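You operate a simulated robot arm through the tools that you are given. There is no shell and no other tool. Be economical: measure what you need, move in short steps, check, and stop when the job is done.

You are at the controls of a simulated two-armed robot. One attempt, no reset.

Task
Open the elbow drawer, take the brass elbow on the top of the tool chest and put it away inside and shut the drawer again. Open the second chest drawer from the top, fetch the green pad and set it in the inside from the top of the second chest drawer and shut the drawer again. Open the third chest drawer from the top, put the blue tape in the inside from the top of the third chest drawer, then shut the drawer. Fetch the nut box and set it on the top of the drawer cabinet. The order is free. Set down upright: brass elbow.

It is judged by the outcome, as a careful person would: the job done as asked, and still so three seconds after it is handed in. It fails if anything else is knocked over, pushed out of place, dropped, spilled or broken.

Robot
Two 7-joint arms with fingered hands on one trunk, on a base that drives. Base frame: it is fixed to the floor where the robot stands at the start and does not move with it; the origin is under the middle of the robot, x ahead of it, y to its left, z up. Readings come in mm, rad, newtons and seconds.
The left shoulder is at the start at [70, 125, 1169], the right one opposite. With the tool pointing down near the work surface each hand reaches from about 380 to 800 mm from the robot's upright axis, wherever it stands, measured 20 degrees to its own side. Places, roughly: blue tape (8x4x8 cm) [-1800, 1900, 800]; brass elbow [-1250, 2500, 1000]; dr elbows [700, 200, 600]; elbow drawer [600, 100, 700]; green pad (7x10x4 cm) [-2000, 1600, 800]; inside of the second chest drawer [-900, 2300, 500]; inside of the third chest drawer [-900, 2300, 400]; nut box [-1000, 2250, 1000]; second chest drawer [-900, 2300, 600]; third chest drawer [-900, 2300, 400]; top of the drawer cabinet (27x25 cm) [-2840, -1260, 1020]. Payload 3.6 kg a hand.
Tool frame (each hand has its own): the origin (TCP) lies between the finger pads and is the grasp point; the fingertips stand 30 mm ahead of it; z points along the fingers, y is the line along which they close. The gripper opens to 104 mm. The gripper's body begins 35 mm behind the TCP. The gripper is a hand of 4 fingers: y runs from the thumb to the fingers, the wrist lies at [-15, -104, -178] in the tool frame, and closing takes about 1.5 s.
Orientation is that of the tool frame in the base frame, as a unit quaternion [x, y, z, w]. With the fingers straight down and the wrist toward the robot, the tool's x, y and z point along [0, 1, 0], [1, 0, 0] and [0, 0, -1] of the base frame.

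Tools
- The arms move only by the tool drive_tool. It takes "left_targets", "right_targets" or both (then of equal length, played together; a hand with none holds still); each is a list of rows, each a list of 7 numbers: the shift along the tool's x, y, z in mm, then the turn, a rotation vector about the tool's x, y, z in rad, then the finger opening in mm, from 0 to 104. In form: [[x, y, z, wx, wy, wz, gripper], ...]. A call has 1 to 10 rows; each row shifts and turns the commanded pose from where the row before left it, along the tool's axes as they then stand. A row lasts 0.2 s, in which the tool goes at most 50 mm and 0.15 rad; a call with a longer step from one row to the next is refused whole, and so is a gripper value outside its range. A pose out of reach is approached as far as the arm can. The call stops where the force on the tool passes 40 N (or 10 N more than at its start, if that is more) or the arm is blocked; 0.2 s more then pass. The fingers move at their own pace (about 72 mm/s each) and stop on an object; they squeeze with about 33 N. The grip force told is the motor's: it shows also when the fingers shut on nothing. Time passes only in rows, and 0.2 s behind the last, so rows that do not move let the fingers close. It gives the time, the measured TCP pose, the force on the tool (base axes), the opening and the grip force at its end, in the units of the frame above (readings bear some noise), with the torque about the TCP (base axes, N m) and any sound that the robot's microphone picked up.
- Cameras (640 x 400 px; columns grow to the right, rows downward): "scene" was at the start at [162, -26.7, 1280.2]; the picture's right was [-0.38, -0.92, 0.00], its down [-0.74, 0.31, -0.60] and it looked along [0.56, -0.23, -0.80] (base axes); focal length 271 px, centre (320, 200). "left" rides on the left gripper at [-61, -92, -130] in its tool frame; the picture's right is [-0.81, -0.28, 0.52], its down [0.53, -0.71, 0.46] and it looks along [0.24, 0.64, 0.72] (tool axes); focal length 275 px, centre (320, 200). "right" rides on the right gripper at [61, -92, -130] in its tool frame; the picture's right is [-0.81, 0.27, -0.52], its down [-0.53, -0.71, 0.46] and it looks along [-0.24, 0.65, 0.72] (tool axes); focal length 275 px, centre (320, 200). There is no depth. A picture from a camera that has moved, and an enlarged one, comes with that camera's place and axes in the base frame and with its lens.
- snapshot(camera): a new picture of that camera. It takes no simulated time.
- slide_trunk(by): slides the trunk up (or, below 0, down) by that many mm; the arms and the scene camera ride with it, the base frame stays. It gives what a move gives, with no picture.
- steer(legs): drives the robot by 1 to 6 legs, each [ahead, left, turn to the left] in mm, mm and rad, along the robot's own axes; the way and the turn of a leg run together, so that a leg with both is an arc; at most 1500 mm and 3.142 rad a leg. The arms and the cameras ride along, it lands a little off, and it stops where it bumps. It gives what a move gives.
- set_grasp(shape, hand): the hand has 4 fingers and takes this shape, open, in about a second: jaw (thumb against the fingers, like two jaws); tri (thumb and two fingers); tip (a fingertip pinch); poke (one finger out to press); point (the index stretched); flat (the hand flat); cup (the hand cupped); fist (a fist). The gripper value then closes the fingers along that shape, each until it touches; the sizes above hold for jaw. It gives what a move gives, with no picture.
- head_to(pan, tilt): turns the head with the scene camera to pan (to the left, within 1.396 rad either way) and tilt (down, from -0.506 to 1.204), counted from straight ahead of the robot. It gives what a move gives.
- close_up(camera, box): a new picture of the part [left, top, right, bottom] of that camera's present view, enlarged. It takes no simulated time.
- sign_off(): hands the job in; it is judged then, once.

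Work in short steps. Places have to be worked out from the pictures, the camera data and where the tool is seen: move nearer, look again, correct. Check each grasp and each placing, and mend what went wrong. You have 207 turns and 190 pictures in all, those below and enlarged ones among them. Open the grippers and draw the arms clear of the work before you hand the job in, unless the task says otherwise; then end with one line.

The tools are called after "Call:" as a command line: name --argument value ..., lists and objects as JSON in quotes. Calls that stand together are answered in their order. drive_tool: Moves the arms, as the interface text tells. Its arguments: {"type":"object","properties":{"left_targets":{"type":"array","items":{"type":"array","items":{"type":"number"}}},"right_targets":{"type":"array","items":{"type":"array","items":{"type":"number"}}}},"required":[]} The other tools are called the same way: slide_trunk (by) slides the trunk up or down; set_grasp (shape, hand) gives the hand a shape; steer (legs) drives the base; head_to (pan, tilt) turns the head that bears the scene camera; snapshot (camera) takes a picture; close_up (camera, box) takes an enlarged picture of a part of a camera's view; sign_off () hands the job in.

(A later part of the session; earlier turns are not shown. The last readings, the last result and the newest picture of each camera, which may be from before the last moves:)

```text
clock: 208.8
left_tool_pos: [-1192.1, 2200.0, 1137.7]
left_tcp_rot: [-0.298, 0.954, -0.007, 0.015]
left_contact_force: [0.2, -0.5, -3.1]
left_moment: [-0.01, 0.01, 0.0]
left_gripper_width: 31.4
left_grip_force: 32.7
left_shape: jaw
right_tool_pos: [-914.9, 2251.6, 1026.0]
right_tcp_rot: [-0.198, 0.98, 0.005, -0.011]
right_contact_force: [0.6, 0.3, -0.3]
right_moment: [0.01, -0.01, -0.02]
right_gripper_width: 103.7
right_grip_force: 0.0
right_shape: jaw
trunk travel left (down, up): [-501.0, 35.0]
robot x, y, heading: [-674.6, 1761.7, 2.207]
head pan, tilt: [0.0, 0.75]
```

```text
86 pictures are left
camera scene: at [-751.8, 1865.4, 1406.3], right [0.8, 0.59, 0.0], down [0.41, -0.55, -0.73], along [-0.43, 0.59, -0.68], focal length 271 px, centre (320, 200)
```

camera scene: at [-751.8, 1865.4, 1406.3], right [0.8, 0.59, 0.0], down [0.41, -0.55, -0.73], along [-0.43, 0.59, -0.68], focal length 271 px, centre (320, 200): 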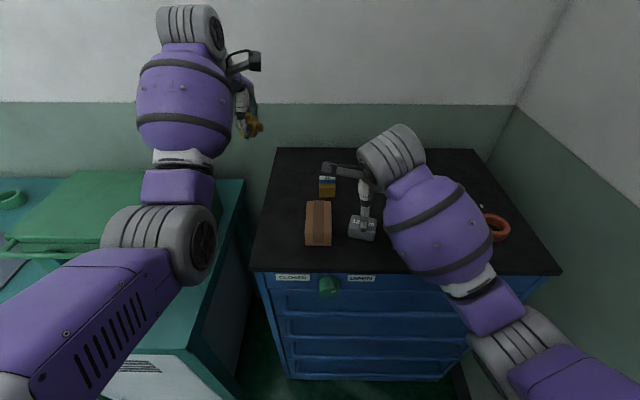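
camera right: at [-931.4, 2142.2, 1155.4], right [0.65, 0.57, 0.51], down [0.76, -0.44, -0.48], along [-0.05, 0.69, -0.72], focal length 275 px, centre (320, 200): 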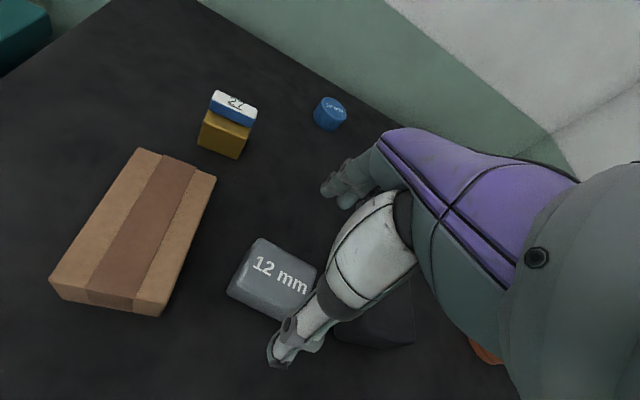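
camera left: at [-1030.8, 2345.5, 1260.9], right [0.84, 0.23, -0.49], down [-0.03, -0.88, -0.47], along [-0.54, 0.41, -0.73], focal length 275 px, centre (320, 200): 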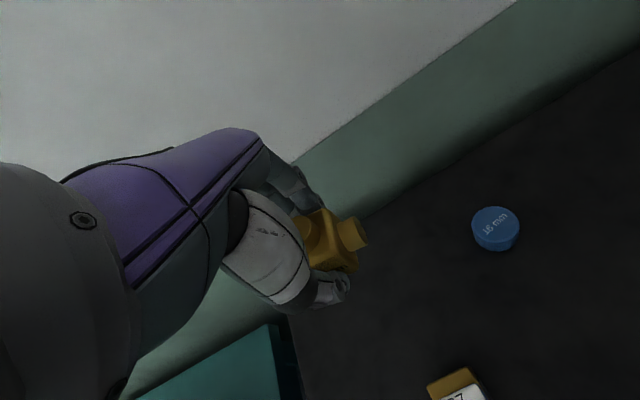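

The hand is nearly aligned (box centre about (-917,2241)). I correct 10 mm back, 6 mm left and descend to z≈955.

Call:
drive_tool --right_targets '[[6, -10, 25, 0, 0, 0, 104], [0, 0, 25, 0, 0, 0, 104], [0, 0, 12, 0, 0, 0, 104], [0, 0, 8, 0, 0, 0, 104]]'

Call:
snapshot --camera "right"

Call:
close_up --camera "scene" --box '[290, 150, 450, 270]'

```text
clock: 209.8
left_tool_pos: [-1191.3, 2199.8, 1137.6]
left_tcp_rot: [-0.298, 0.954, -0.006, 0.014]
left_contact_force: [-0.4, 0.1, -1.9]
left_moment: [-0.02, -0.02, 0.0]
left_gripper_width: 31.5
left_grip_force: 33.2
left_shape: jaw
right_tool_pos: [-917.7, 2240.5, 955.5]
right_tcp_rot: [-0.2, 0.98, 0.005, -0.011]
right_contact_force: [0.1, -0.6, -0.9]
right_moment: [-0.02, -0.03, 0.02]
right_gripper_width: 104.3
right_grip_force: 0.1
right_shape: jaw
trunk travel left (down, up): [-501.0, 35.0]
robot x, y, heading: [-675.8, 1764.5, 2.211]
head pan, tilt: [0.0, 0.75]
```

```text
85 pictures are left
camera right: at [-935.4, 2130.8, 1086.3], right [0.65, 0.57, 0.5], down [0.76, -0.44, -0.48], along [-0.05, 0.69, -0.72], focal length 275 px, centre (320, 200)
```

right: 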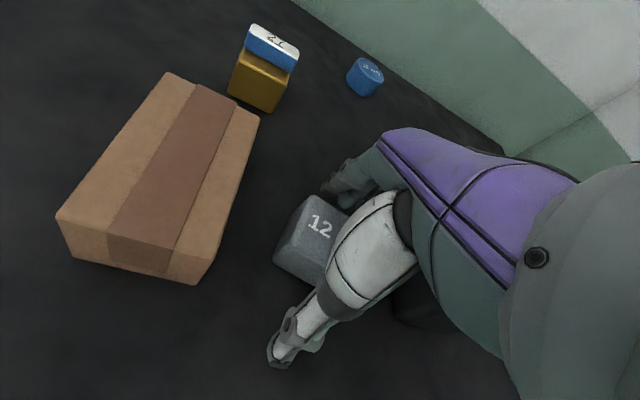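

```text
3.33 times, centred on (370, 210) of scene
camera zoom: at [-751.8, 1865.4, 1406.4], right [0.8, 0.59, 0.0], down [0.41, -0.55, -0.73], along [-0.43, 0.59, -0.68], focal length 902 px, centre (153, 167)
```

zoom: 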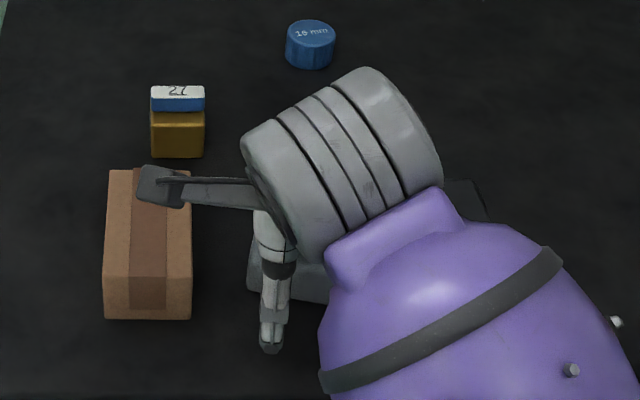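

The box sits between thumb and fingers. I close and lift.

Call:
drive_tool --right_targets '[[0, 0, 0, 0, 0, 0, 70], [0, 0, 0, 0, 0, 0, 40], [0, 0, 0, 0, 0, 0, 30], [0, 0, 0, 0, 0, 0, 30], [0, 0, 0, 0, 0, 0, 30], [0, 0, 0, 0, 0, 0, 30], [0, 0, -20, 0, 0, 0, 30], [0, 0, -35, 0, 0, 0, 30], [0, 0, -40, 0, 0, 0, 30], [0, 0, -40, 0, 0, 0, 30]]'

Call:
snapshot --camera "right"

Call:
snapshot --camera "scene"

```text
clock: 212.0
left_tool_pos: [-1192.4, 2199.9, 1136.8]
left_tcp_rot: [-0.297, 0.955, -0.006, 0.014]
left_contact_force: [-0.1, 0.0, -2.1]
left_moment: [-0.03, 0.02, 0.01]
left_gripper_width: 31.1
left_grip_force: 32.7
left_shape: jaw
right_tool_pos: [-915.6, 2237.8, 1090.7]
right_tcp_rot: [-0.199, 0.98, 0.005, -0.011]
right_contact_force: [-0.3, -0.1, -0.8]
right_moment: [-0.01, 0.0, -0.03]
right_gripper_width: 38.8
right_grip_force: 32.9
right_shape: jaw
trunk travel left (down, up): [-501.0, 35.0]
robot x, y, heading: [-673.5, 1766.6, 2.211]
head pan, tilt: [0.0, 0.75]
```

```text
83 pictures are left
camera right: at [-932.9, 2128.2, 1221.1], right [0.65, 0.57, 0.5], down [0.76, -0.45, -0.48], along [-0.05, 0.69, -0.72], focal length 275 px, centre (320, 200)
```

right: 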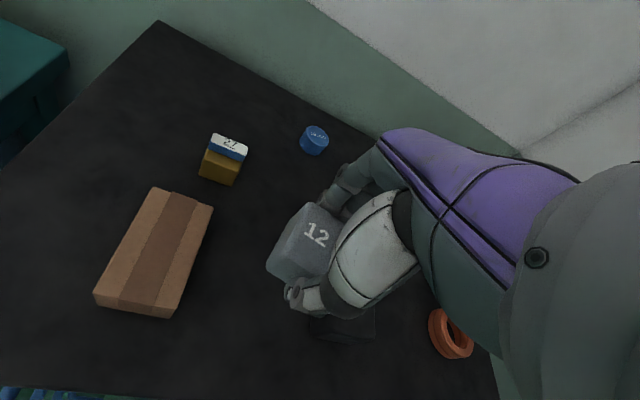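

```text
82 pictures are left
camera scene: at [-752.1, 1865.2, 1406.4], right [0.8, 0.59, 0.0], down [0.41, -0.55, -0.73], along [-0.43, 0.59, -0.68], focal length 271 px, centre (320, 200)
```

scene: 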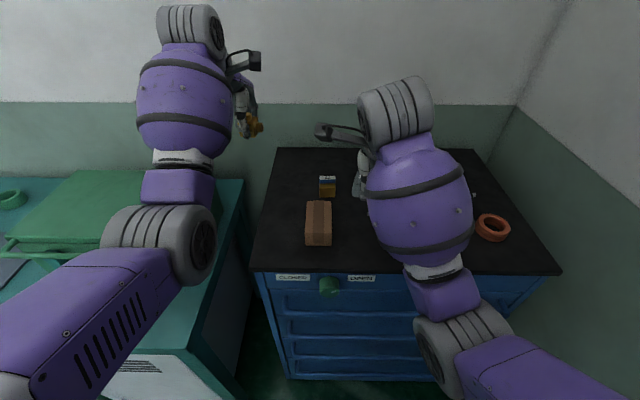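

Both objects are held. I back away 650 mm, turn left toward the drawer cabinet, and look.

Call:
steer --legs '[[-650, 0, 0], [0, 0, 1.69]]'

Call:
head_to --pan 0.0 --tilt 0.3

Call:
snapshot --camera "scene"

```text
clock: 219.7
left_tool_pos: [-679.2, 693.3, 1136.8]
left_tcp_rot: [0.909, -0.417, -0.006, -0.014]
left_contact_force: [0.2, -0.2, -1.9]
left_moment: [-0.02, 0.0, -0.05]
left_gripper_width: 31.3
left_grip_force: 33.2
left_shape: jaw
right_tool_pos: [-745.4, 963.8, 1090.3]
right_tcp_rot: [0.862, -0.507, 0.005, 0.011]
right_contact_force: [-0.4, 0.3, -0.8]
right_moment: [-0.01, 0.01, 0.0]
right_gripper_width: 38.2
right_grip_force: 32.6
right_shape: jaw
trunk travel left (down, up): [-501.0, 35.0]
robot x, y, heading: [-301.1, 1252.6, -2.4]
head pan, tilt: [0.0, 0.75]
```

```text
clock: 220.6
left_tool_pos: [-679.4, 691.9, 1137.6]
left_tcp_rot: [0.909, -0.417, -0.006, -0.014]
left_contact_force: [-0.3, 0.1, -2.8]
left_moment: [0.02, -0.02, 0.01]
left_gripper_width: 31.0
left_grip_force: 33.4
left_shape: jaw
right_tool_pos: [-744.7, 963.9, 1090.4]
right_tcp_rot: [0.862, -0.507, 0.006, 0.011]
right_contact_force: [0.5, -0.2, -1.4]
right_moment: [0.03, 0.0, -0.01]
right_gripper_width: 38.4
right_grip_force: 33.1
right_shape: jaw
trunk travel left (down, up): [-501.0, 35.0]
robot x, y, heading: [-295.2, 1248.9, -2.403]
head pan, tilt: [0.0, 0.3]
```

```text
81 pictures are left
camera scene: at [-399.1, 1161.2, 1446.6], right [-0.68, 0.74, 0.0], down [0.22, 0.2, -0.95], along [-0.7, -0.65, -0.3], focal length 271 px, centre (320, 200)
```

scene: 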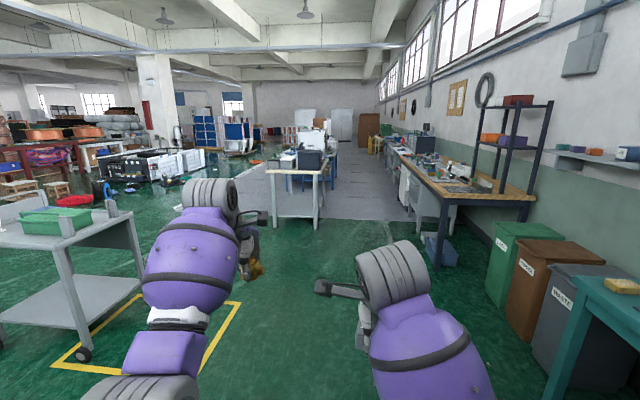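

The drawer cabinet should appear near pixel (310,150), on the grey table in the aisle. I zoom there.

Call:
close_up --camera "scene" --box '[230, 110, 390, 230]'

```text
3.33 times, centred on (310, 170) of scene
camera zoom: at [-399.1, 1161.2, 1446.6], right [-0.68, 0.74, 0.0], down [0.22, 0.2, -0.95], along [-0.7, -0.65, -0.3], focal length 902 px, centre (353, 300)
```

zoom: 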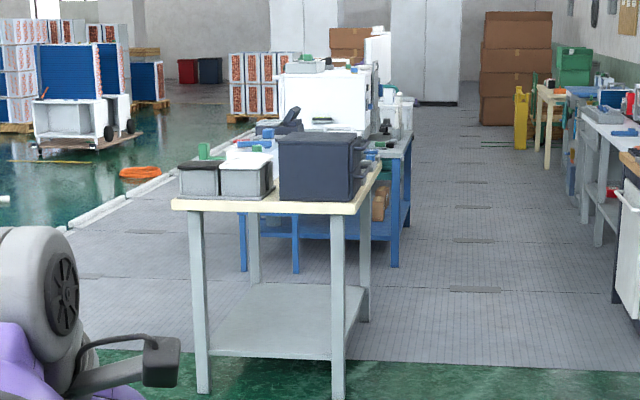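

The dark small cabinet stands on the near corner of the grey table; the way is clear. I drive toward it in legs.

Call:
steer --legs '[[0, 0, 0.045], [1450, 0, 0], [600, 0, 0]]'

Call:
head_to --pan 0.0 --tilt 0.4

Call:
snapshot --camera "scene"

```text
clock: 231.3
left_tool_pos: [-2132.4, -794.3, 1137.3]
left_tcp_rot: [0.915, -0.404, -0.006, -0.014]
left_contact_force: [0.2, -0.7, -2.5]
left_moment: [0.01, -0.01, -0.03]
left_gripper_width: 31.0
left_grip_force: 32.7
left_shape: jaw
right_tool_pos: [-2205.8, -524.0, 1089.5]
right_tcp_rot: [0.87, -0.493, 0.005, 0.012]
right_contact_force: [-0.2, -0.6, -1.0]
right_moment: [0.0, 0.0, -0.03]
right_gripper_width: 38.6
right_grip_force: 33.0
right_shape: jaw
trunk travel left (down, up): [-501.0, 35.0]
robot x, y, heading: [-1768.5, -222.1, -2.364]
head pan, tilt: [0.0, 0.3]
```

```text
clock: 232.0
left_tool_pos: [-2130.7, -792.5, 1136.4]
left_tcp_rot: [0.915, -0.403, -0.006, -0.014]
left_contact_force: [-0.2, 0.8, -2.4]
left_moment: [0.05, -0.04, 0.02]
left_gripper_width: 31.3
left_grip_force: 32.7
left_shape: jaw
right_tool_pos: [-2206.7, -524.1, 1089.7]
right_tcp_rot: [0.87, -0.493, 0.006, 0.011]
right_contact_force: [-0.6, 0.7, -0.4]
right_moment: [0.01, -0.01, -0.01]
right_gripper_width: 38.4
right_grip_force: 32.9
right_shape: jaw
trunk travel left (down, up): [-501.0, 35.0]
robot x, y, heading: [-1769.2, -218.2, -2.369]
head pan, tilt: [0.0, 0.4]
```

```text
79 pictures are left
camera scene: at [-1866.2, -315.1, 1437.5], right [-0.7, 0.72, 0.0], down [0.28, 0.27, -0.92], along [-0.66, -0.64, -0.39], focal length 271 px, centre (320, 200)
```

scene: 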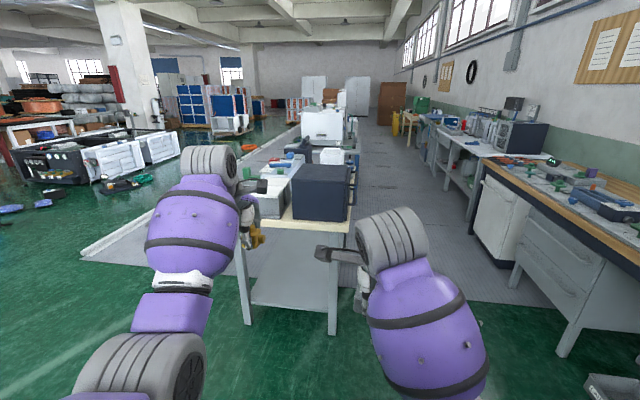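

Call:
close_up --camera "scene" --box '[240, 120, 380, 250]'

```text
3.08 times, centred on (310, 185) of scene
camera zoom: at [-1866.2, -315.1, 1437.5], right [-0.7, 0.72, 0.0], down [0.28, 0.27, -0.92], along [-0.66, -0.64, -0.39], focal length 833 px, centre (351, 246)
```

zoom: 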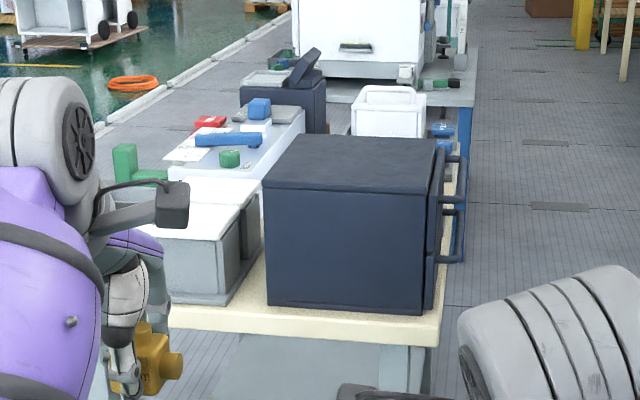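

The cabinet top is empty; its centre is at about (-2835,-1255), z≈1020. I raise the trunk and drive closer, stopping 100 mm short.

Call:
slide_trunk --by 35

Call:
steer --legs '[[0, 83, 0], [850, 0, 0]]'

Call:
head_to --pan -0.1 --tilt 0.75

Call:
snapshot --camera "scene"

Call:
snapshot --camera "right"

```text
clock: 232.8
left_tool_pos: [-2131.8, -793.9, 1169.3]
left_tcp_rot: [0.915, -0.403, -0.007, -0.016]
left_contact_force: [-0.5, 0.4, -2.9]
left_moment: [0.03, -0.02, -0.01]
left_gripper_width: 31.3
left_grip_force: 33.0
left_shape: jaw
right_tool_pos: [-2207.4, -523.5, 1123.4]
right_tcp_rot: [0.87, -0.493, 0.006, 0.009]
right_contact_force: [0.4, -0.5, -1.5]
right_moment: [0.03, 0.02, -0.05]
right_gripper_width: 38.6
right_grip_force: 33.3
right_shape: jaw
trunk travel left (down, up): [-536.0, 0.0]
robot x, y, heading: [-1766.3, -224.8, -2.367]
head pan, tilt: [0.0, 0.4]
```

```text
clock: 238.2
left_tool_pos: [-2681.5, -1434.0, 1173.0]
left_tcp_rot: [0.913, -0.407, -0.006, -0.014]
left_contact_force: [0.0, -0.5, -1.2]
left_moment: [0.01, 0.0, 0.03]
left_gripper_width: 30.9
left_grip_force: 32.9
left_shape: jaw
right_tool_pos: [-2753.6, -1165.0, 1126.3]
right_tcp_rot: [0.868, -0.497, 0.005, 0.011]
right_contact_force: [0.6, 0.5, -0.8]
right_moment: [-0.01, -0.01, 0.01]
right_gripper_width: 38.7
right_grip_force: 33.3
right_shape: jaw
trunk travel left (down, up): [-536.0, 0.0]
robot x, y, heading: [-2316.7, -866.1, -2.38]
head pan, tilt: [0.0, 0.4]
```

```text
clock: 239.1
left_tool_pos: [-2681.1, -1433.8, 1172.2]
left_tcp_rot: [0.913, -0.408, -0.006, -0.015]
left_contact_force: [0.1, -0.2, -1.8]
left_moment: [0.01, 0.02, 0.0]
left_gripper_width: 31.1
left_grip_force: 32.9
left_shape: jaw
right_tool_pos: [-2753.6, -1164.1, 1125.7]
right_tcp_rot: [0.868, -0.497, 0.006, 0.011]
right_contact_force: [0.8, 0.3, -0.5]
right_moment: [0.0, 0.0, -0.03]
right_gripper_width: 38.6
right_grip_force: 33.2
right_shape: jaw
trunk travel left (down, up): [-536.0, 0.0]
robot x, y, heading: [-2313.6, -867.5, -2.375]
head pan, tilt: [-0.099, 0.75]
```

```text
77 pictures are left
camera scene: at [-2381.7, -917.4, 1441.3], right [-0.62, 0.79, 0.0], down [0.54, 0.42, -0.73], along [-0.58, -0.45, -0.68], focal length 271 px, centre (320, 200)
```

scene: 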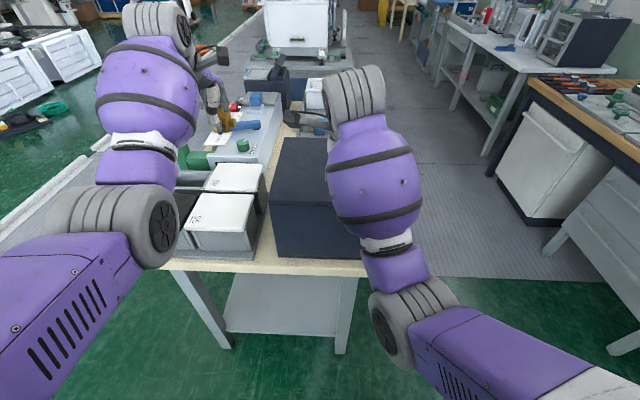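

```text
76 pictures are left
camera right: at [-2643.1, -1167.2, 1255.9], right [-0.65, 0.57, 0.5], down [0.35, 0.81, -0.48], along [-0.68, -0.13, -0.72], focal length 275 px, centre (320, 200)
```

right: 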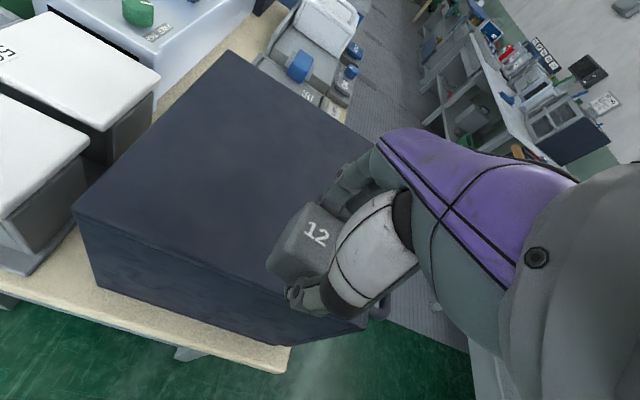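

The cabinet's centre works out to (-2850,-1265). I drive 130 mm ahead to bring the box over it.

Call:
steer --legs '[[130, 0, 0]]'

Call:
drive_tool --right_targets '[[0, 0, 25, 0, 0, 0, 30], [0, 0, 20, 0, 0, 0, 30]]'

Call:
snapshot --camera "right"

```text
clock: 240.3
left_tool_pos: [-2774.5, -1521.8, 1172.8]
left_tcp_rot: [0.913, -0.408, -0.007, -0.014]
left_contact_force: [-0.4, -0.2, -1.9]
left_moment: [-0.01, 0.02, 0.0]
left_gripper_width: 31.0
left_grip_force: 32.9
left_shape: jaw
right_tool_pos: [-2845.8, -1252.4, 1126.1]
right_tcp_rot: [0.868, -0.497, 0.006, 0.01]
right_contact_force: [-0.6, -0.6, -0.5]
right_moment: [-0.01, 0.0, -0.01]
right_gripper_width: 38.5
right_grip_force: 33.0
right_shape: jaw
trunk travel left (down, up): [-536.0, 0.0]
robot x, y, heading: [-2405.6, -957.7, -2.379]
head pan, tilt: [-0.099, 0.75]
```

```text
clock: 240.9
left_tool_pos: [-2774.8, -1522.5, 1172.3]
left_tcp_rot: [0.913, -0.407, -0.007, -0.013]
left_contact_force: [0.3, 0.3, -2.5]
left_moment: [0.02, -0.04, 0.0]
left_gripper_width: 31.2
left_grip_force: 33.0
left_shape: jaw
right_tool_pos: [-2847.0, -1254.1, 1080.3]
right_tcp_rot: [0.868, -0.497, 0.006, 0.012]
right_contact_force: [-0.6, 0.4, -0.4]
right_moment: [0.0, -0.05, 0.01]
right_gripper_width: 38.5
right_grip_force: 33.0
right_shape: jaw
trunk travel left (down, up): [-536.0, 0.0]
robot x, y, heading: [-2406.4, -953.0, -2.374]
head pan, tilt: [-0.099, 0.75]
```

```text
75 pictures are left
camera right: at [-2736.7, -1257.4, 1210.7], right [-0.65, 0.57, 0.5], down [0.35, 0.81, -0.48], along [-0.68, -0.13, -0.72], focal length 275 px, centre (320, 200)
```

right: 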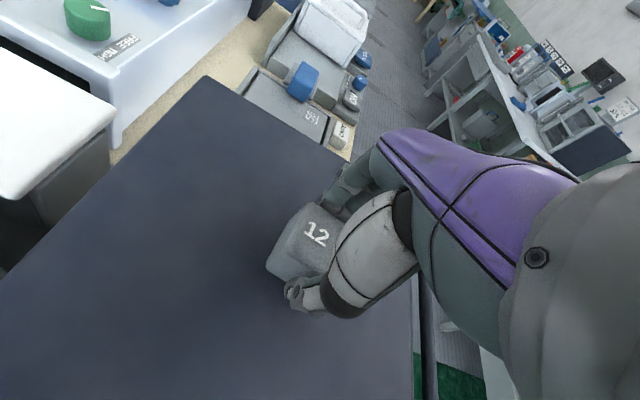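

The box is well within the top (edge 114 mm to the right). I lower in small rows until contact.

Call:
drive_tool --right_targets '[[0, 0, 10, 0, 0, 0, 30], [0, 0, 6, 0, 0, 0, 30], [0, 0, 5, 0, 0, 0, 30], [0, 0, 4, 0, 0, 0, 30], [0, 0, 4, 0, 0, 0, 30], [0, 0, 4, 0, 0, 0, 30], [0, 0, 4, 0, 0, 0, 30]]'

Call:
snapshot --camera "right"

```text
clock: 242.4
left_tool_pos: [-2772.4, -1519.9, 1171.8]
left_tcp_rot: [0.913, -0.407, -0.006, -0.014]
left_contact_force: [0.9, 0.5, -2.6]
left_moment: [-0.01, 0.0, 0.01]
left_gripper_width: 31.0
left_grip_force: 32.6
left_shape: jaw
right_tool_pos: [-2848.2, -1256.1, 1057.9]
right_tcp_rot: [0.867, -0.497, 0.002, 0.025]
right_contact_force: [4.1, 6.6, 26.3]
right_moment: [0.31, -0.29, 0.05]
right_gripper_width: 41.2
right_grip_force: 33.2
right_shape: jaw
trunk travel left (down, up): [-536.0, 0.0]
robot x, y, heading: [-2410.2, -954.7, -2.379]
head pan, tilt: [-0.099, 0.75]
stopped in row 7 (right hand): the force on the tool passed its limit at 43 N (the readings are from after the stop); the commanded pose is now the measured one
```

```text
74 pictures are left
camera right: at [-2734.4, -1256.6, 1185.9], right [-0.64, 0.58, 0.5], down [0.34, 0.8, -0.5], along [-0.69, -0.15, -0.7], focal length 275 px, centre (320, 200)
```

right: 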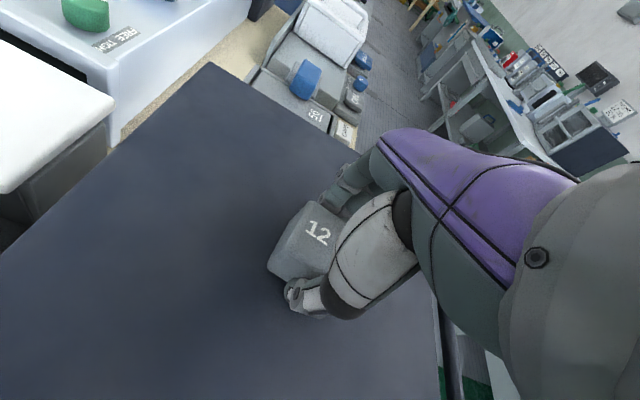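

Contact with the cabinet top. I ease up 2 mm, open, and lift off.

Call:
drive_tool --right_targets '[[0, 0, -2, 0, 0, 0, 50], [0, 0, 0, 0, 0, 0, 80], [0, 0, 0, 0, 0, 0, 100], [0, 0, 0, 0, 0, 0, 104], [0, 0, 0, 0, 0, 0, 104], [0, 0, -25, 0, 0, 0, 104], [0, 0, -35, 0, 0, 0, 104], [0, 0, -40, 0, 0, 0, 104]]'

Call:
snapshot --camera "right"

```text
clock: 244.2
left_tool_pos: [-2774.3, -1522.6, 1171.0]
left_tcp_rot: [0.913, -0.408, -0.007, -0.014]
left_contact_force: [-0.8, -0.2, -2.9]
left_moment: [-0.01, -0.05, -0.02]
left_gripper_width: 31.2
left_grip_force: 32.9
left_shape: jaw
right_tool_pos: [-2847.9, -1252.4, 1154.7]
right_tcp_rot: [0.867, -0.498, 0.004, 0.019]
right_contact_force: [0.1, -0.3, 0.0]
right_moment: [-0.01, -0.02, 0.02]
right_gripper_width: 103.8
right_grip_force: 0.0
right_shape: jaw
trunk travel left (down, up): [-536.0, 0.0]
robot x, y, heading: [-2403.1, -957.8, -2.379]
head pan, tilt: [-0.099, 0.75]
```

```text
73 pictures are left
camera right: at [-2734.1, -1254.7, 1284.0], right [-0.64, 0.58, 0.5], down [0.34, 0.8, -0.49], along [-0.69, -0.14, -0.71], focal length 275 px, centre (320, 200)
```

right: 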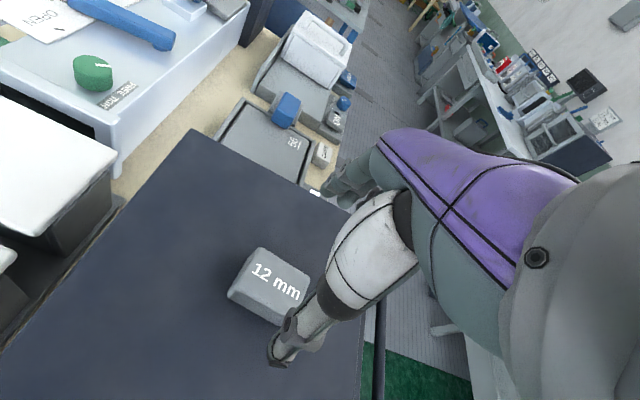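

The grey box stands on the cabinet. I glance at the labelled items beside it for a check on naming.

Call:
close_up --camera "right" --box '[210, 0, 370, 220]'

Call:
close_up --camera "scene" --box '[160, 60, 340, 270]'

```text
1.82 times, centred on (290, 110) of right
camera zoom: at [-2734.1, -1254.7, 1284.0], right [-0.64, 0.58, 0.5], down [0.34, 0.8, -0.49], along [-0.69, -0.14, -0.71], focal length 500 px, centre (374, 364)
```

zoom: 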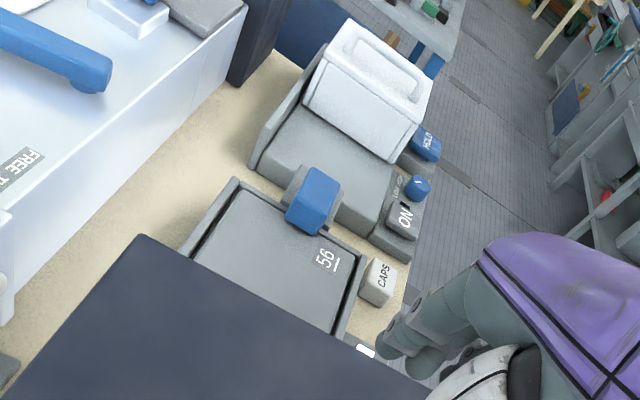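

```text
1.90 times, centred on (250, 165) of scene
camera zoom: at [-2474.1, -1006.3, 1441.2], right [-0.62, 0.79, 0.0], down [0.54, 0.42, -0.73], along [-0.58, -0.45, -0.68], focal length 516 px, centre (453, 267)
```

zoom: 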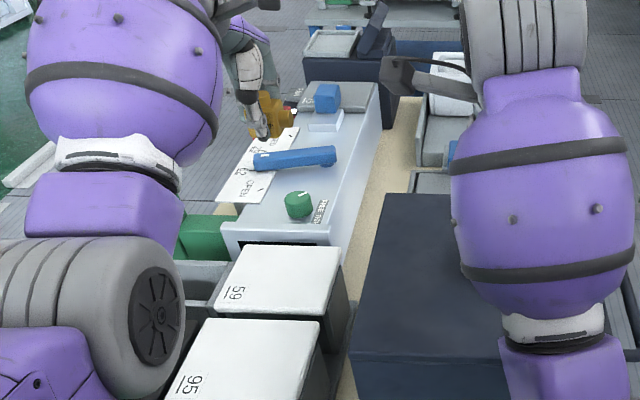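

A small white box is labelled "CAPS" there, so boxes may carry words. I back off and zoom on the grey box's other faces to check for a "NUTS" label.

Call:
steer --legs '[[-200, 0, 0]]'

Call:
drive_tool --right_targets '[[-40, 0, 0, 0, 0, 0, 104], [-40, 0, 0, 0, 0, 0, 104], [-40, 0, 0, 0, 0, 0, 104], [-40, 0, 0, 0, 0, 0, 104]]'

Call:
head_to --pan 0.0 --tilt 0.6

Call:
snapshot --camera "scene"

Call:
snapshot --camera "right"

```text
clock: 245.8
left_tool_pos: [-2634.6, -1387.4, 1173.1]
left_tcp_rot: [0.913, -0.409, -0.006, -0.015]
left_contact_force: [0.6, 0.7, -2.8]
left_moment: [0.0, 0.02, 0.0]
left_gripper_width: 31.1
left_grip_force: 33.1
left_shape: jaw
right_tool_pos: [-2707.0, -1118.7, 1153.8]
right_tcp_rot: [0.867, -0.498, 0.004, 0.02]
right_contact_force: [0.4, -0.6, 0.0]
right_moment: [-0.02, 0.02, 0.01]
right_gripper_width: 103.9
right_grip_force: 0.1
right_shape: jaw
trunk travel left (down, up): [-536.0, 0.0]
robot x, y, heading: [-2263.8, -821.6, -2.379]
head pan, tilt: [-0.099, 0.75]
```

```text
clock: 246.8
left_tool_pos: [-2635.7, -1386.9, 1172.2]
left_tcp_rot: [0.913, -0.408, -0.007, -0.014]
left_contact_force: [-0.3, -0.5, -2.1]
left_moment: [-0.01, -0.04, -0.03]
left_gripper_width: 31.1
left_grip_force: 33.0
left_shape: jaw
right_tool_pos: [-2786.9, -980.5, 1152.5]
right_tcp_rot: [0.867, -0.498, 0.004, 0.019]
right_contact_force: [-0.1, 1.3, -0.2]
right_moment: [-0.02, 0.02, 0.03]
right_gripper_width: 104.0
right_grip_force: 0.0
right_shape: jaw
trunk travel left (down, up): [-536.0, 0.0]
robot x, y, heading: [-2262.4, -822.1, -2.379]
head pan, tilt: [-0.099, 0.75]
```

```text
clock: 247.5
left_tool_pos: [-2634.9, -1387.5, 1172.5]
left_tcp_rot: [0.913, -0.408, -0.006, -0.015]
left_contact_force: [-0.1, -0.2, -1.9]
left_moment: [0.0, -0.04, -0.02]
left_gripper_width: 31.1
left_grip_force: 33.4
left_shape: jaw
right_tool_pos: [-2786.0, -981.4, 1152.2]
right_tcp_rot: [0.867, -0.498, 0.004, 0.02]
right_contact_force: [-0.2, -0.3, 0.4]
right_moment: [-0.01, -0.03, -0.01]
right_gripper_width: 103.6
right_grip_force: 0.0
right_shape: jaw
trunk travel left (down, up): [-536.0, 0.0]
robot x, y, heading: [-2267.3, -822.1, -2.379]
head pan, tilt: [0.0, 0.6]
```

```text
70 pictures are left
camera scene: at [-2333.1, -882.3, 1454.1], right [-0.69, 0.72, 0.0], down [0.41, 0.39, -0.82], along [-0.6, -0.57, -0.57], focal length 271 px, centre (320, 200)
```

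scene: 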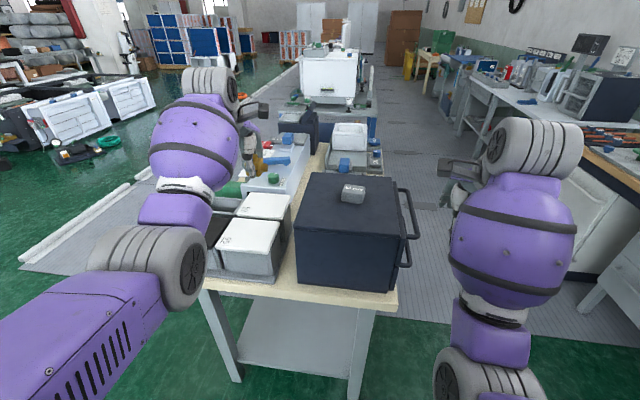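

```text
69 pictures are left
camera right: at [-2674.7, -984.0, 1281.4], right [-0.64, 0.58, 0.5], down [0.34, 0.8, -0.49], along [-0.69, -0.14, -0.71], focal length 275 px, centre (320, 200)
```

right: 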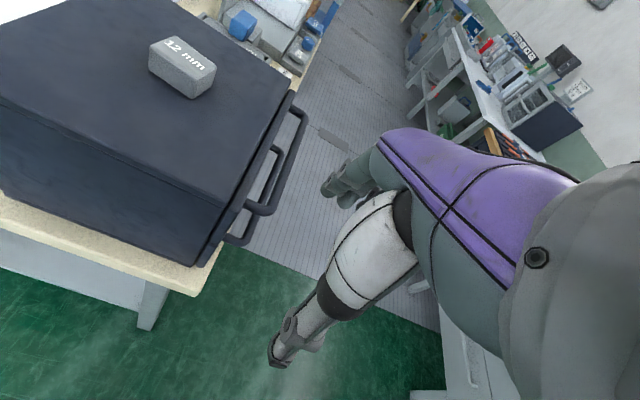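

Its other faces are plain; the size marking fits a fittings (nut) box, and the carton shows no label at all. I now leave: back off and turn toward the bench.

Call:
steer --legs '[[-500, 0, 0], [0, 0, 2.6]]'

Call:
head_to --pan 0.0 --tilt 0.35

Call:
snapshot --camera "scene"

```text
clock: 256.6
left_tool_pos: [-1298.0, -170.6, 1172.5]
left_tcp_rot: [0.635, 0.773, -0.015, 0.003]
left_contact_force: [0.2, -0.5, -2.3]
left_moment: [0.0, -0.01, -0.01]
left_gripper_width: 30.8
left_grip_force: 32.9
left_shape: jaw
right_tool_pos: [-1372.1, -596.1, 1151.6]
right_tcp_rot: [0.709, 0.705, 0.02, 0.002]
right_contact_force: [-0.2, 0.1, 0.6]
right_moment: [0.0, 0.0, 0.01]
right_gripper_width: 103.8
right_grip_force: 0.1
right_shape: jaw
trunk travel left (down, up): [-536.0, 0.0]
robot x, y, heading: [-1901.3, -470.8, 0.232]
head pan, tilt: [0.0, 0.6]
```

```text
clock: 257.4
left_tool_pos: [-1297.1, -169.2, 1172.7]
left_tcp_rot: [0.635, 0.773, -0.016, 0.002]
left_contact_force: [-0.1, 0.6, -2.7]
left_moment: [0.01, -0.01, 0.02]
left_gripper_width: 30.5
left_grip_force: 33.0
left_shape: jaw
right_tool_pos: [-1372.7, -596.2, 1151.3]
right_tcp_rot: [0.708, 0.706, 0.019, 0.001]
right_contact_force: [-0.2, -0.2, 0.2]
right_moment: [0.01, -0.01, 0.0]
right_gripper_width: 103.8
right_grip_force: 0.1
right_shape: jaw
trunk travel left (down, up): [-536.0, 0.0]
robot x, y, heading: [-1903.4, -469.0, 0.228]
head pan, tilt: [0.0, 0.351]
```

```text
68 pictures are left
camera scene: at [-1809.6, -446.6, 1476.8], right [0.23, -0.97, 0.0], down [-0.34, -0.08, -0.94], along [0.91, 0.21, -0.34], focal length 271 px, centre (320, 200)
```

scene: 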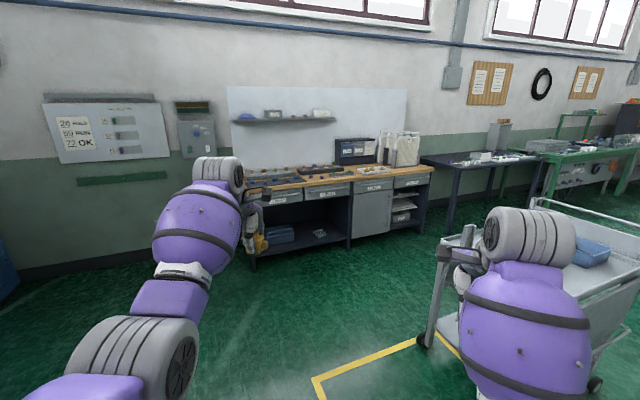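

The bench is ahead, the trolley to the right. I zoom in to identify the drawers and their labels.

Call:
close_up --camera "scene" --box '[220, 120, 450, 270]'

```text
2.67 times, centred on (335, 195) of scene
camera zoom: at [-1809.6, -446.6, 1476.8], right [0.23, -0.97, 0.0], down [-0.34, -0.08, -0.94], along [0.91, 0.21, -0.34], focal length 722 px, centre (280, 213)
```

zoom: 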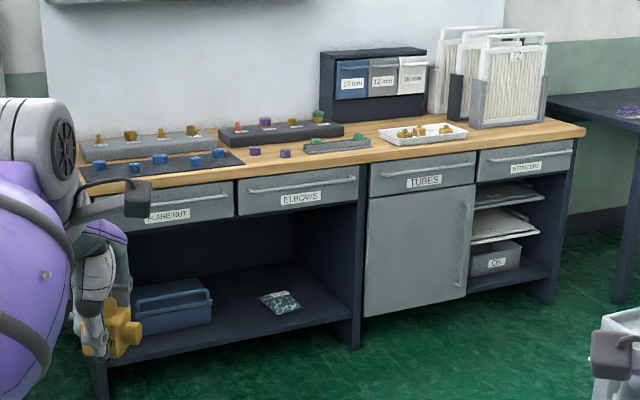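

The drawers read FLARE NUT, ELBOWS, TUBES; the "12 mm" grey boxes belong to the nut set, which fits my choice. I drive to about 700 mm in front of the elbow drawer.

Call:
steer --legs '[[0, 0, -0.123], [1450, 0, 0], [280, 0, 0], [0, 0, 0.481]]'

Call:
head_to --pan 0.0 --tilt 0.75

Call:
snapshot --camera "scene"

```text
clock: 267.9
left_tool_pos: [249.7, 167.4, 1170.9]
left_tcp_rot: [0.498, 0.867, -0.014, 0.004]
left_contact_force: [-0.8, 0.4, -2.1]
left_moment: [-0.01, 0.0, 0.03]
left_gripper_width: 30.8
left_grip_force: 33.2
left_shape: jaw
right_tool_pos: [318.0, -262.2, 1151.9]
right_tcp_rot: [0.582, 0.813, 0.02, -0.001]
right_contact_force: [0.0, -0.2, 0.2]
right_moment: [-0.03, 0.01, 0.02]
right_gripper_width: 103.7
right_grip_force: 0.1
right_shape: jaw
trunk travel left (down, up): [-536.0, 0.0]
robot x, y, heading: [-219.1, -315.5, 0.562]
head pan, tilt: [0.0, 0.351]
```

```text
clock: 268.8
left_tool_pos: [250.1, 166.2, 1172.9]
left_tcp_rot: [0.498, 0.867, -0.014, 0.004]
left_contact_force: [-0.8, -0.6, -1.8]
left_moment: [0.0, 0.0, -0.02]
left_gripper_width: 30.5
left_grip_force: 32.6
left_shape: jaw
right_tool_pos: [317.2, -261.1, 1151.6]
right_tcp_rot: [0.583, 0.813, 0.019, -0.001]
right_contact_force: [-0.3, -0.6, 0.2]
right_moment: [-0.01, 0.01, 0.01]
right_gripper_width: 103.5
right_grip_force: 0.0
right_shape: jaw
trunk travel left (down, up): [-536.0, 0.0]
robot x, y, heading: [-221.4, -313.3, 0.568]
head pan, tilt: [0.0, 0.75]
```

```text
66 pictures are left
camera scene: at [-152.1, -267.0, 1441.3], right [0.53, -0.85, 0.0], down [-0.58, -0.36, -0.73], along [0.62, 0.39, -0.68], focal length 271 px, centre (320, 200)
```

scene: 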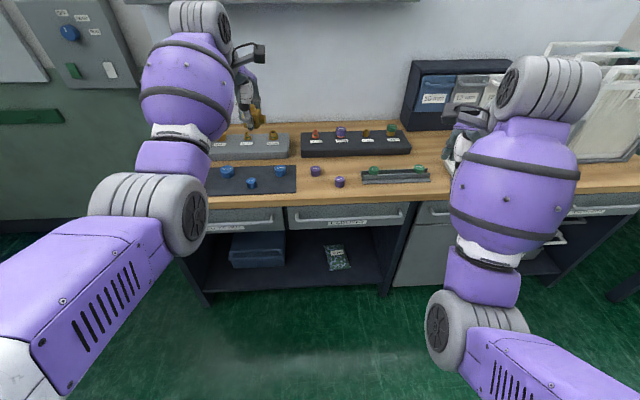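

The ELBOWS drawer is straight ahead. I turn the right hand to point forward while bringing it inward, and retract the left hand with the elbow.

Call:
drive_tool --left_targets '[[0, -20, 0, 0, 0, 0, 15], [0, -20, 0, 0, 0, 0, 15], [0, -20, 0, 0, 0, 0, 15], [0, -20, 0, 0, 0, 0, 15], [0, -20, 0, 0, 0, 0, 15], [0, -20, 0, 0, 0, 0, 15], [0, -20, 0, 0, 0, 0, 15], [0, -20, 0, 0, 0, 0, 15], [0, -20, 0, 0, 0, 0, 15], [0, -10, 0, 0, 0, 0, 15]]' --right_targets '[[8, 0, 0, -0.15, 0, 0.015, 104], [8, 0, 0, -0.15, 0, 0, 104], [8, 0, 0, -0.15, 0, 0, 104], [8, 0, 0, -0.15, 0, 0, 104], [8, 0, 0, -0.15, 0, 0, 104], [8, 0, 0, -0.15, 0, 0, 104], [8, 0, 0, -0.15, 0, 0, 104], [8, 0, 0, -0.15, 0, 0, 104], [8, 0, 0, -0.15, 0, 0, 104], [8, 0, 0, -0.15, 0, 0, 104]]'

Call:
slide_trunk --by -330

Call:
snapshot --camera "scene"

```text
clock: 270.5
left_tool_pos: [126.8, 94.7, 1176.4]
left_tcp_rot: [0.498, 0.867, -0.014, 0.007]
left_contact_force: [-0.2, 0.3, -1.8]
left_moment: [0.04, 0.03, 0.01]
left_gripper_width: 31.0
left_grip_force: 33.4
left_shape: jaw
right_tool_pos: [326.6, -214.3, 1234.4]
right_tcp_rot: [0.462, 0.648, 0.474, 0.377]
right_contact_force: [0.2, -0.7, -0.4]
right_moment: [0.02, -0.03, 0.0]
right_gripper_width: 103.9
right_grip_force: 0.0
right_shape: jaw
trunk travel left (down, up): [-536.0, 0.0]
robot x, y, heading: [-224.6, -314.9, 0.564]
head pan, tilt: [0.0, 0.75]
stopped in row 8 (right hand): the arm was blocked; the commanded pose is now the measured one
```

```text
clock: 273.7
left_tool_pos: [127.5, 94.0, 847.6]
left_tcp_rot: [0.498, 0.867, -0.013, 0.006]
left_contact_force: [0.2, 0.1, -1.1]
left_moment: [-0.02, 0.04, 0.01]
left_gripper_width: 30.7
left_grip_force: 33.1
left_shape: jaw
right_tool_pos: [326.0, -212.9, 903.2]
right_tcp_rot: [0.462, 0.649, 0.474, 0.375]
right_contact_force: [-0.8, -0.1, 0.4]
right_moment: [-0.01, 0.0, -0.02]
right_gripper_width: 103.8
right_grip_force: 0.0
right_shape: jaw
trunk travel left (down, up): [-206.0, 330.0]
robot x, y, heading: [-223.3, -317.3, 0.556]
head pan, tilt: [0.0, 0.75]
```

```text
65 pictures are left
camera scene: at [-32.2, -191.3, 1095.7], right [0.53, -0.85, 0.0], down [-0.58, -0.36, -0.73], along [0.62, 0.39, -0.68], focal length 271 px, centre (320, 200)
```

scene: 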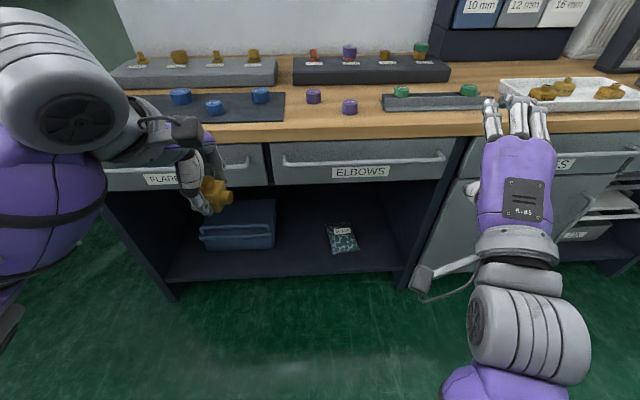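

The right hand reached 1.2 rad before blocking. I finish levelling and lower it toward the handle, raise the left hand a bit, and correct the heading.

Call:
drive_tool --left_targets '[[0, -15, -30, 0, 0, 0, 15], [0, -15, -30, 0, 0, 0, 15], [0, -15, -30, 0, 0, 0, 15], [0, -15, -30, 0, 0, 0, 15]]' --right_targets '[[10, -30, 5, -0.1, 0, 0, 70], [10, -35, 5, -0.1, 0, 0, 70], [10, -35, 5, -0.1, 0, 0, 70], [0, -20, 0, -0.04, 0, 0, 70]]'

Call:
steer --legs '[[0, 0, 0.045], [80, 0, 0]]'

Call:
snapshot --camera "scene"

Call:
snapshot --camera "right"

```text
clock: 274.7
left_tool_pos: [74.5, 66.4, 968.6]
left_tcp_rot: [0.499, 0.867, -0.014, 0.006]
left_contact_force: [0.2, 0.2, -1.6]
left_moment: [0.01, 0.0, -0.02]
left_gripper_width: 30.7
left_grip_force: 33.2
left_shape: jaw
right_tool_pos: [319.6, -190.7, 782.7]
right_tcp_rot: [0.394, 0.559, 0.577, 0.447]
right_contact_force: [0.3, -0.7, -0.1]
right_moment: [0.02, 0.01, 0.03]
right_gripper_width: 70.4
right_grip_force: 0.1
right_shape: jaw
trunk travel left (down, up): [-206.0, 330.0]
robot x, y, heading: [-223.8, -313.4, 0.562]
head pan, tilt: [0.0, 0.75]
```

```text
clock: 276.2
left_tool_pos: [124.7, 125.6, 967.6]
left_tcp_rot: [0.48, 0.877, -0.014, 0.007]
left_contact_force: [0.9, 0.2, -2.9]
left_moment: [-0.03, 0.05, 0.0]
left_gripper_width: 30.4
left_grip_force: 33.2
left_shape: jaw
right_tool_pos: [381.2, -121.1, 781.4]
right_tcp_rot: [0.379, 0.568, 0.586, 0.435]
right_contact_force: [-0.2, -0.5, 0.7]
right_moment: [0.01, -0.05, -0.03]
right_gripper_width: 70.3
right_grip_force: 0.1
right_shape: jaw
trunk travel left (down, up): [-206.0, 330.0]
robot x, y, heading: [-157.3, -268.5, 0.609]
head pan, tilt: [0.0, 0.75]
```

```text
64 pictures are left
camera scene: at [30.1, -136.1, 1095.5], right [0.57, -0.82, 0.0], down [-0.56, -0.39, -0.73], along [0.6, 0.42, -0.68], focal length 271 px, centre (320, 200)
```

scene: 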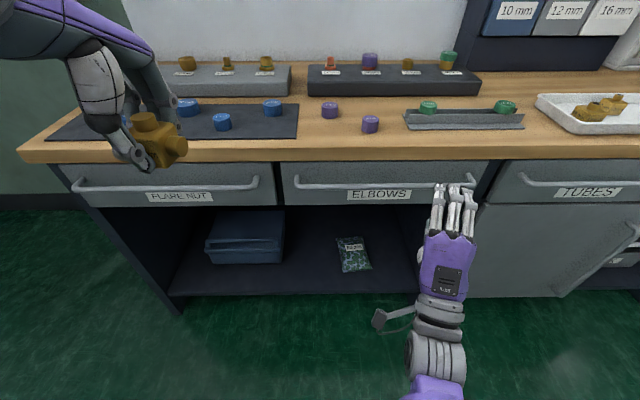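

```text
63 pictures are left
camera right: at [245.6, -109.9, 678.9], right [-0.24, -0.93, 0.28], down [0.66, -0.37, -0.66], along [0.71, 0.03, 0.7], focal length 275 px, centre (320, 200)
```

right: 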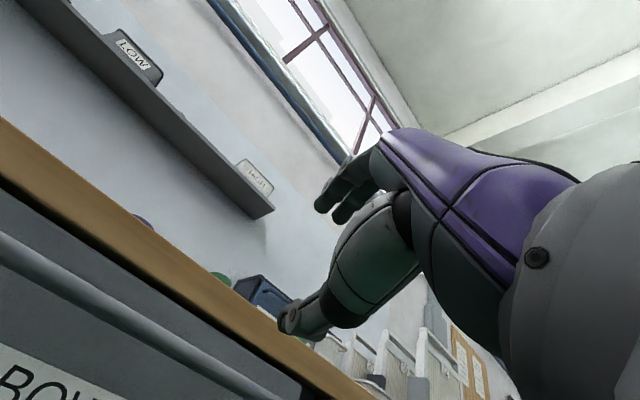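

The handle is now level in view, but the right camera suggests it sits lower, about z≈722, ~160 mm ahead. I lower the right hand 55 mm and look again.

Call:
drive_tool --right_targets '[[0, -28, 0, 0.03, 0, 0, 70], [0, -28, 0, 0, 0, 0, 70]]'

Call:
steer --legs '[[70, 0, 0]]'

Call:
snapshot --camera "right"

Call:
snapshot --camera "scene"

```text
clock: 276.8
left_tool_pos: [123.4, 125.3, 968.1]
left_tcp_rot: [0.479, 0.878, -0.014, 0.007]
left_contact_force: [0.4, -0.5, -2.3]
left_moment: [-0.02, -0.02, 0.02]
left_gripper_width: 30.6
left_grip_force: 32.5
left_shape: jaw
right_tool_pos: [384.1, -124.0, 725.3]
right_tcp_rot: [0.387, 0.576, 0.578, 0.429]
right_contact_force: [-0.7, 0.4, 0.2]
right_moment: [0.0, 0.0, -0.01]
right_gripper_width: 70.3
right_grip_force: 0.1
right_shape: jaw
trunk travel left (down, up): [-206.0, 330.0]
robot x, y, heading: [-154.2, -269.1, 0.61]
head pan, tilt: [0.0, 0.75]
```

```text
clock: 277.8
left_tool_pos: [184.7, 166.3, 968.3]
left_tcp_rot: [0.479, 0.878, -0.013, 0.007]
left_contact_force: [0.0, 0.7, -1.4]
left_moment: [0.02, 0.0, 0.02]
left_gripper_width: 30.4
left_grip_force: 32.9
left_shape: jaw
right_tool_pos: [443.6, -82.5, 725.8]
right_tcp_rot: [0.386, 0.577, 0.577, 0.43]
right_contact_force: [1.3, 0.9, 0.5]
right_moment: [0.01, 0.01, -0.04]
right_gripper_width: 70.2
right_grip_force: 0.1
right_shape: jaw
trunk travel left (down, up): [-206.0, 330.0]
robot x, y, heading: [-94.0, -227.4, 0.605]
head pan, tilt: [0.0, 0.75]
```

```text
62 pictures are left
camera right: at [304.6, -71.5, 626.6], right [-0.23, -0.93, 0.3], down [0.64, -0.37, -0.67], along [0.73, 0.04, 0.68], focal length 275 px, centre (320, 200)
```

right: 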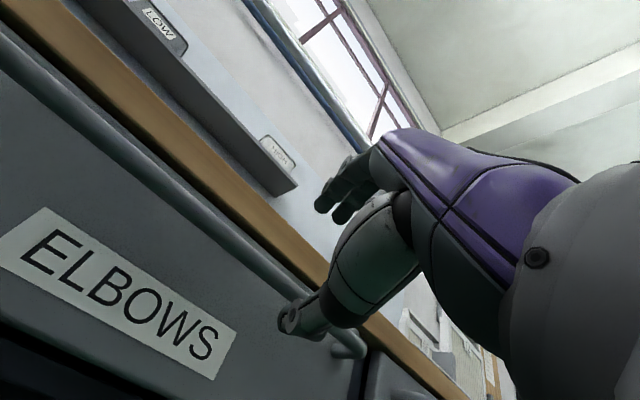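

```text
61 pictures are left
camera scene: at [88.9, -95.3, 1095.5], right [0.57, -0.82, 0.0], down [-0.56, -0.39, -0.73], along [0.6, 0.42, -0.68], focal length 271 px, centre (320, 200)
```

scene: 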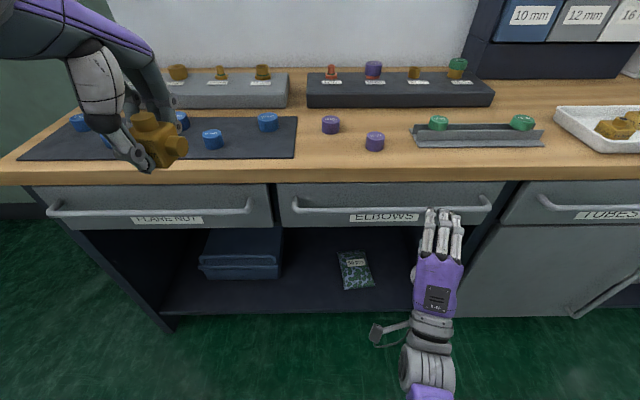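

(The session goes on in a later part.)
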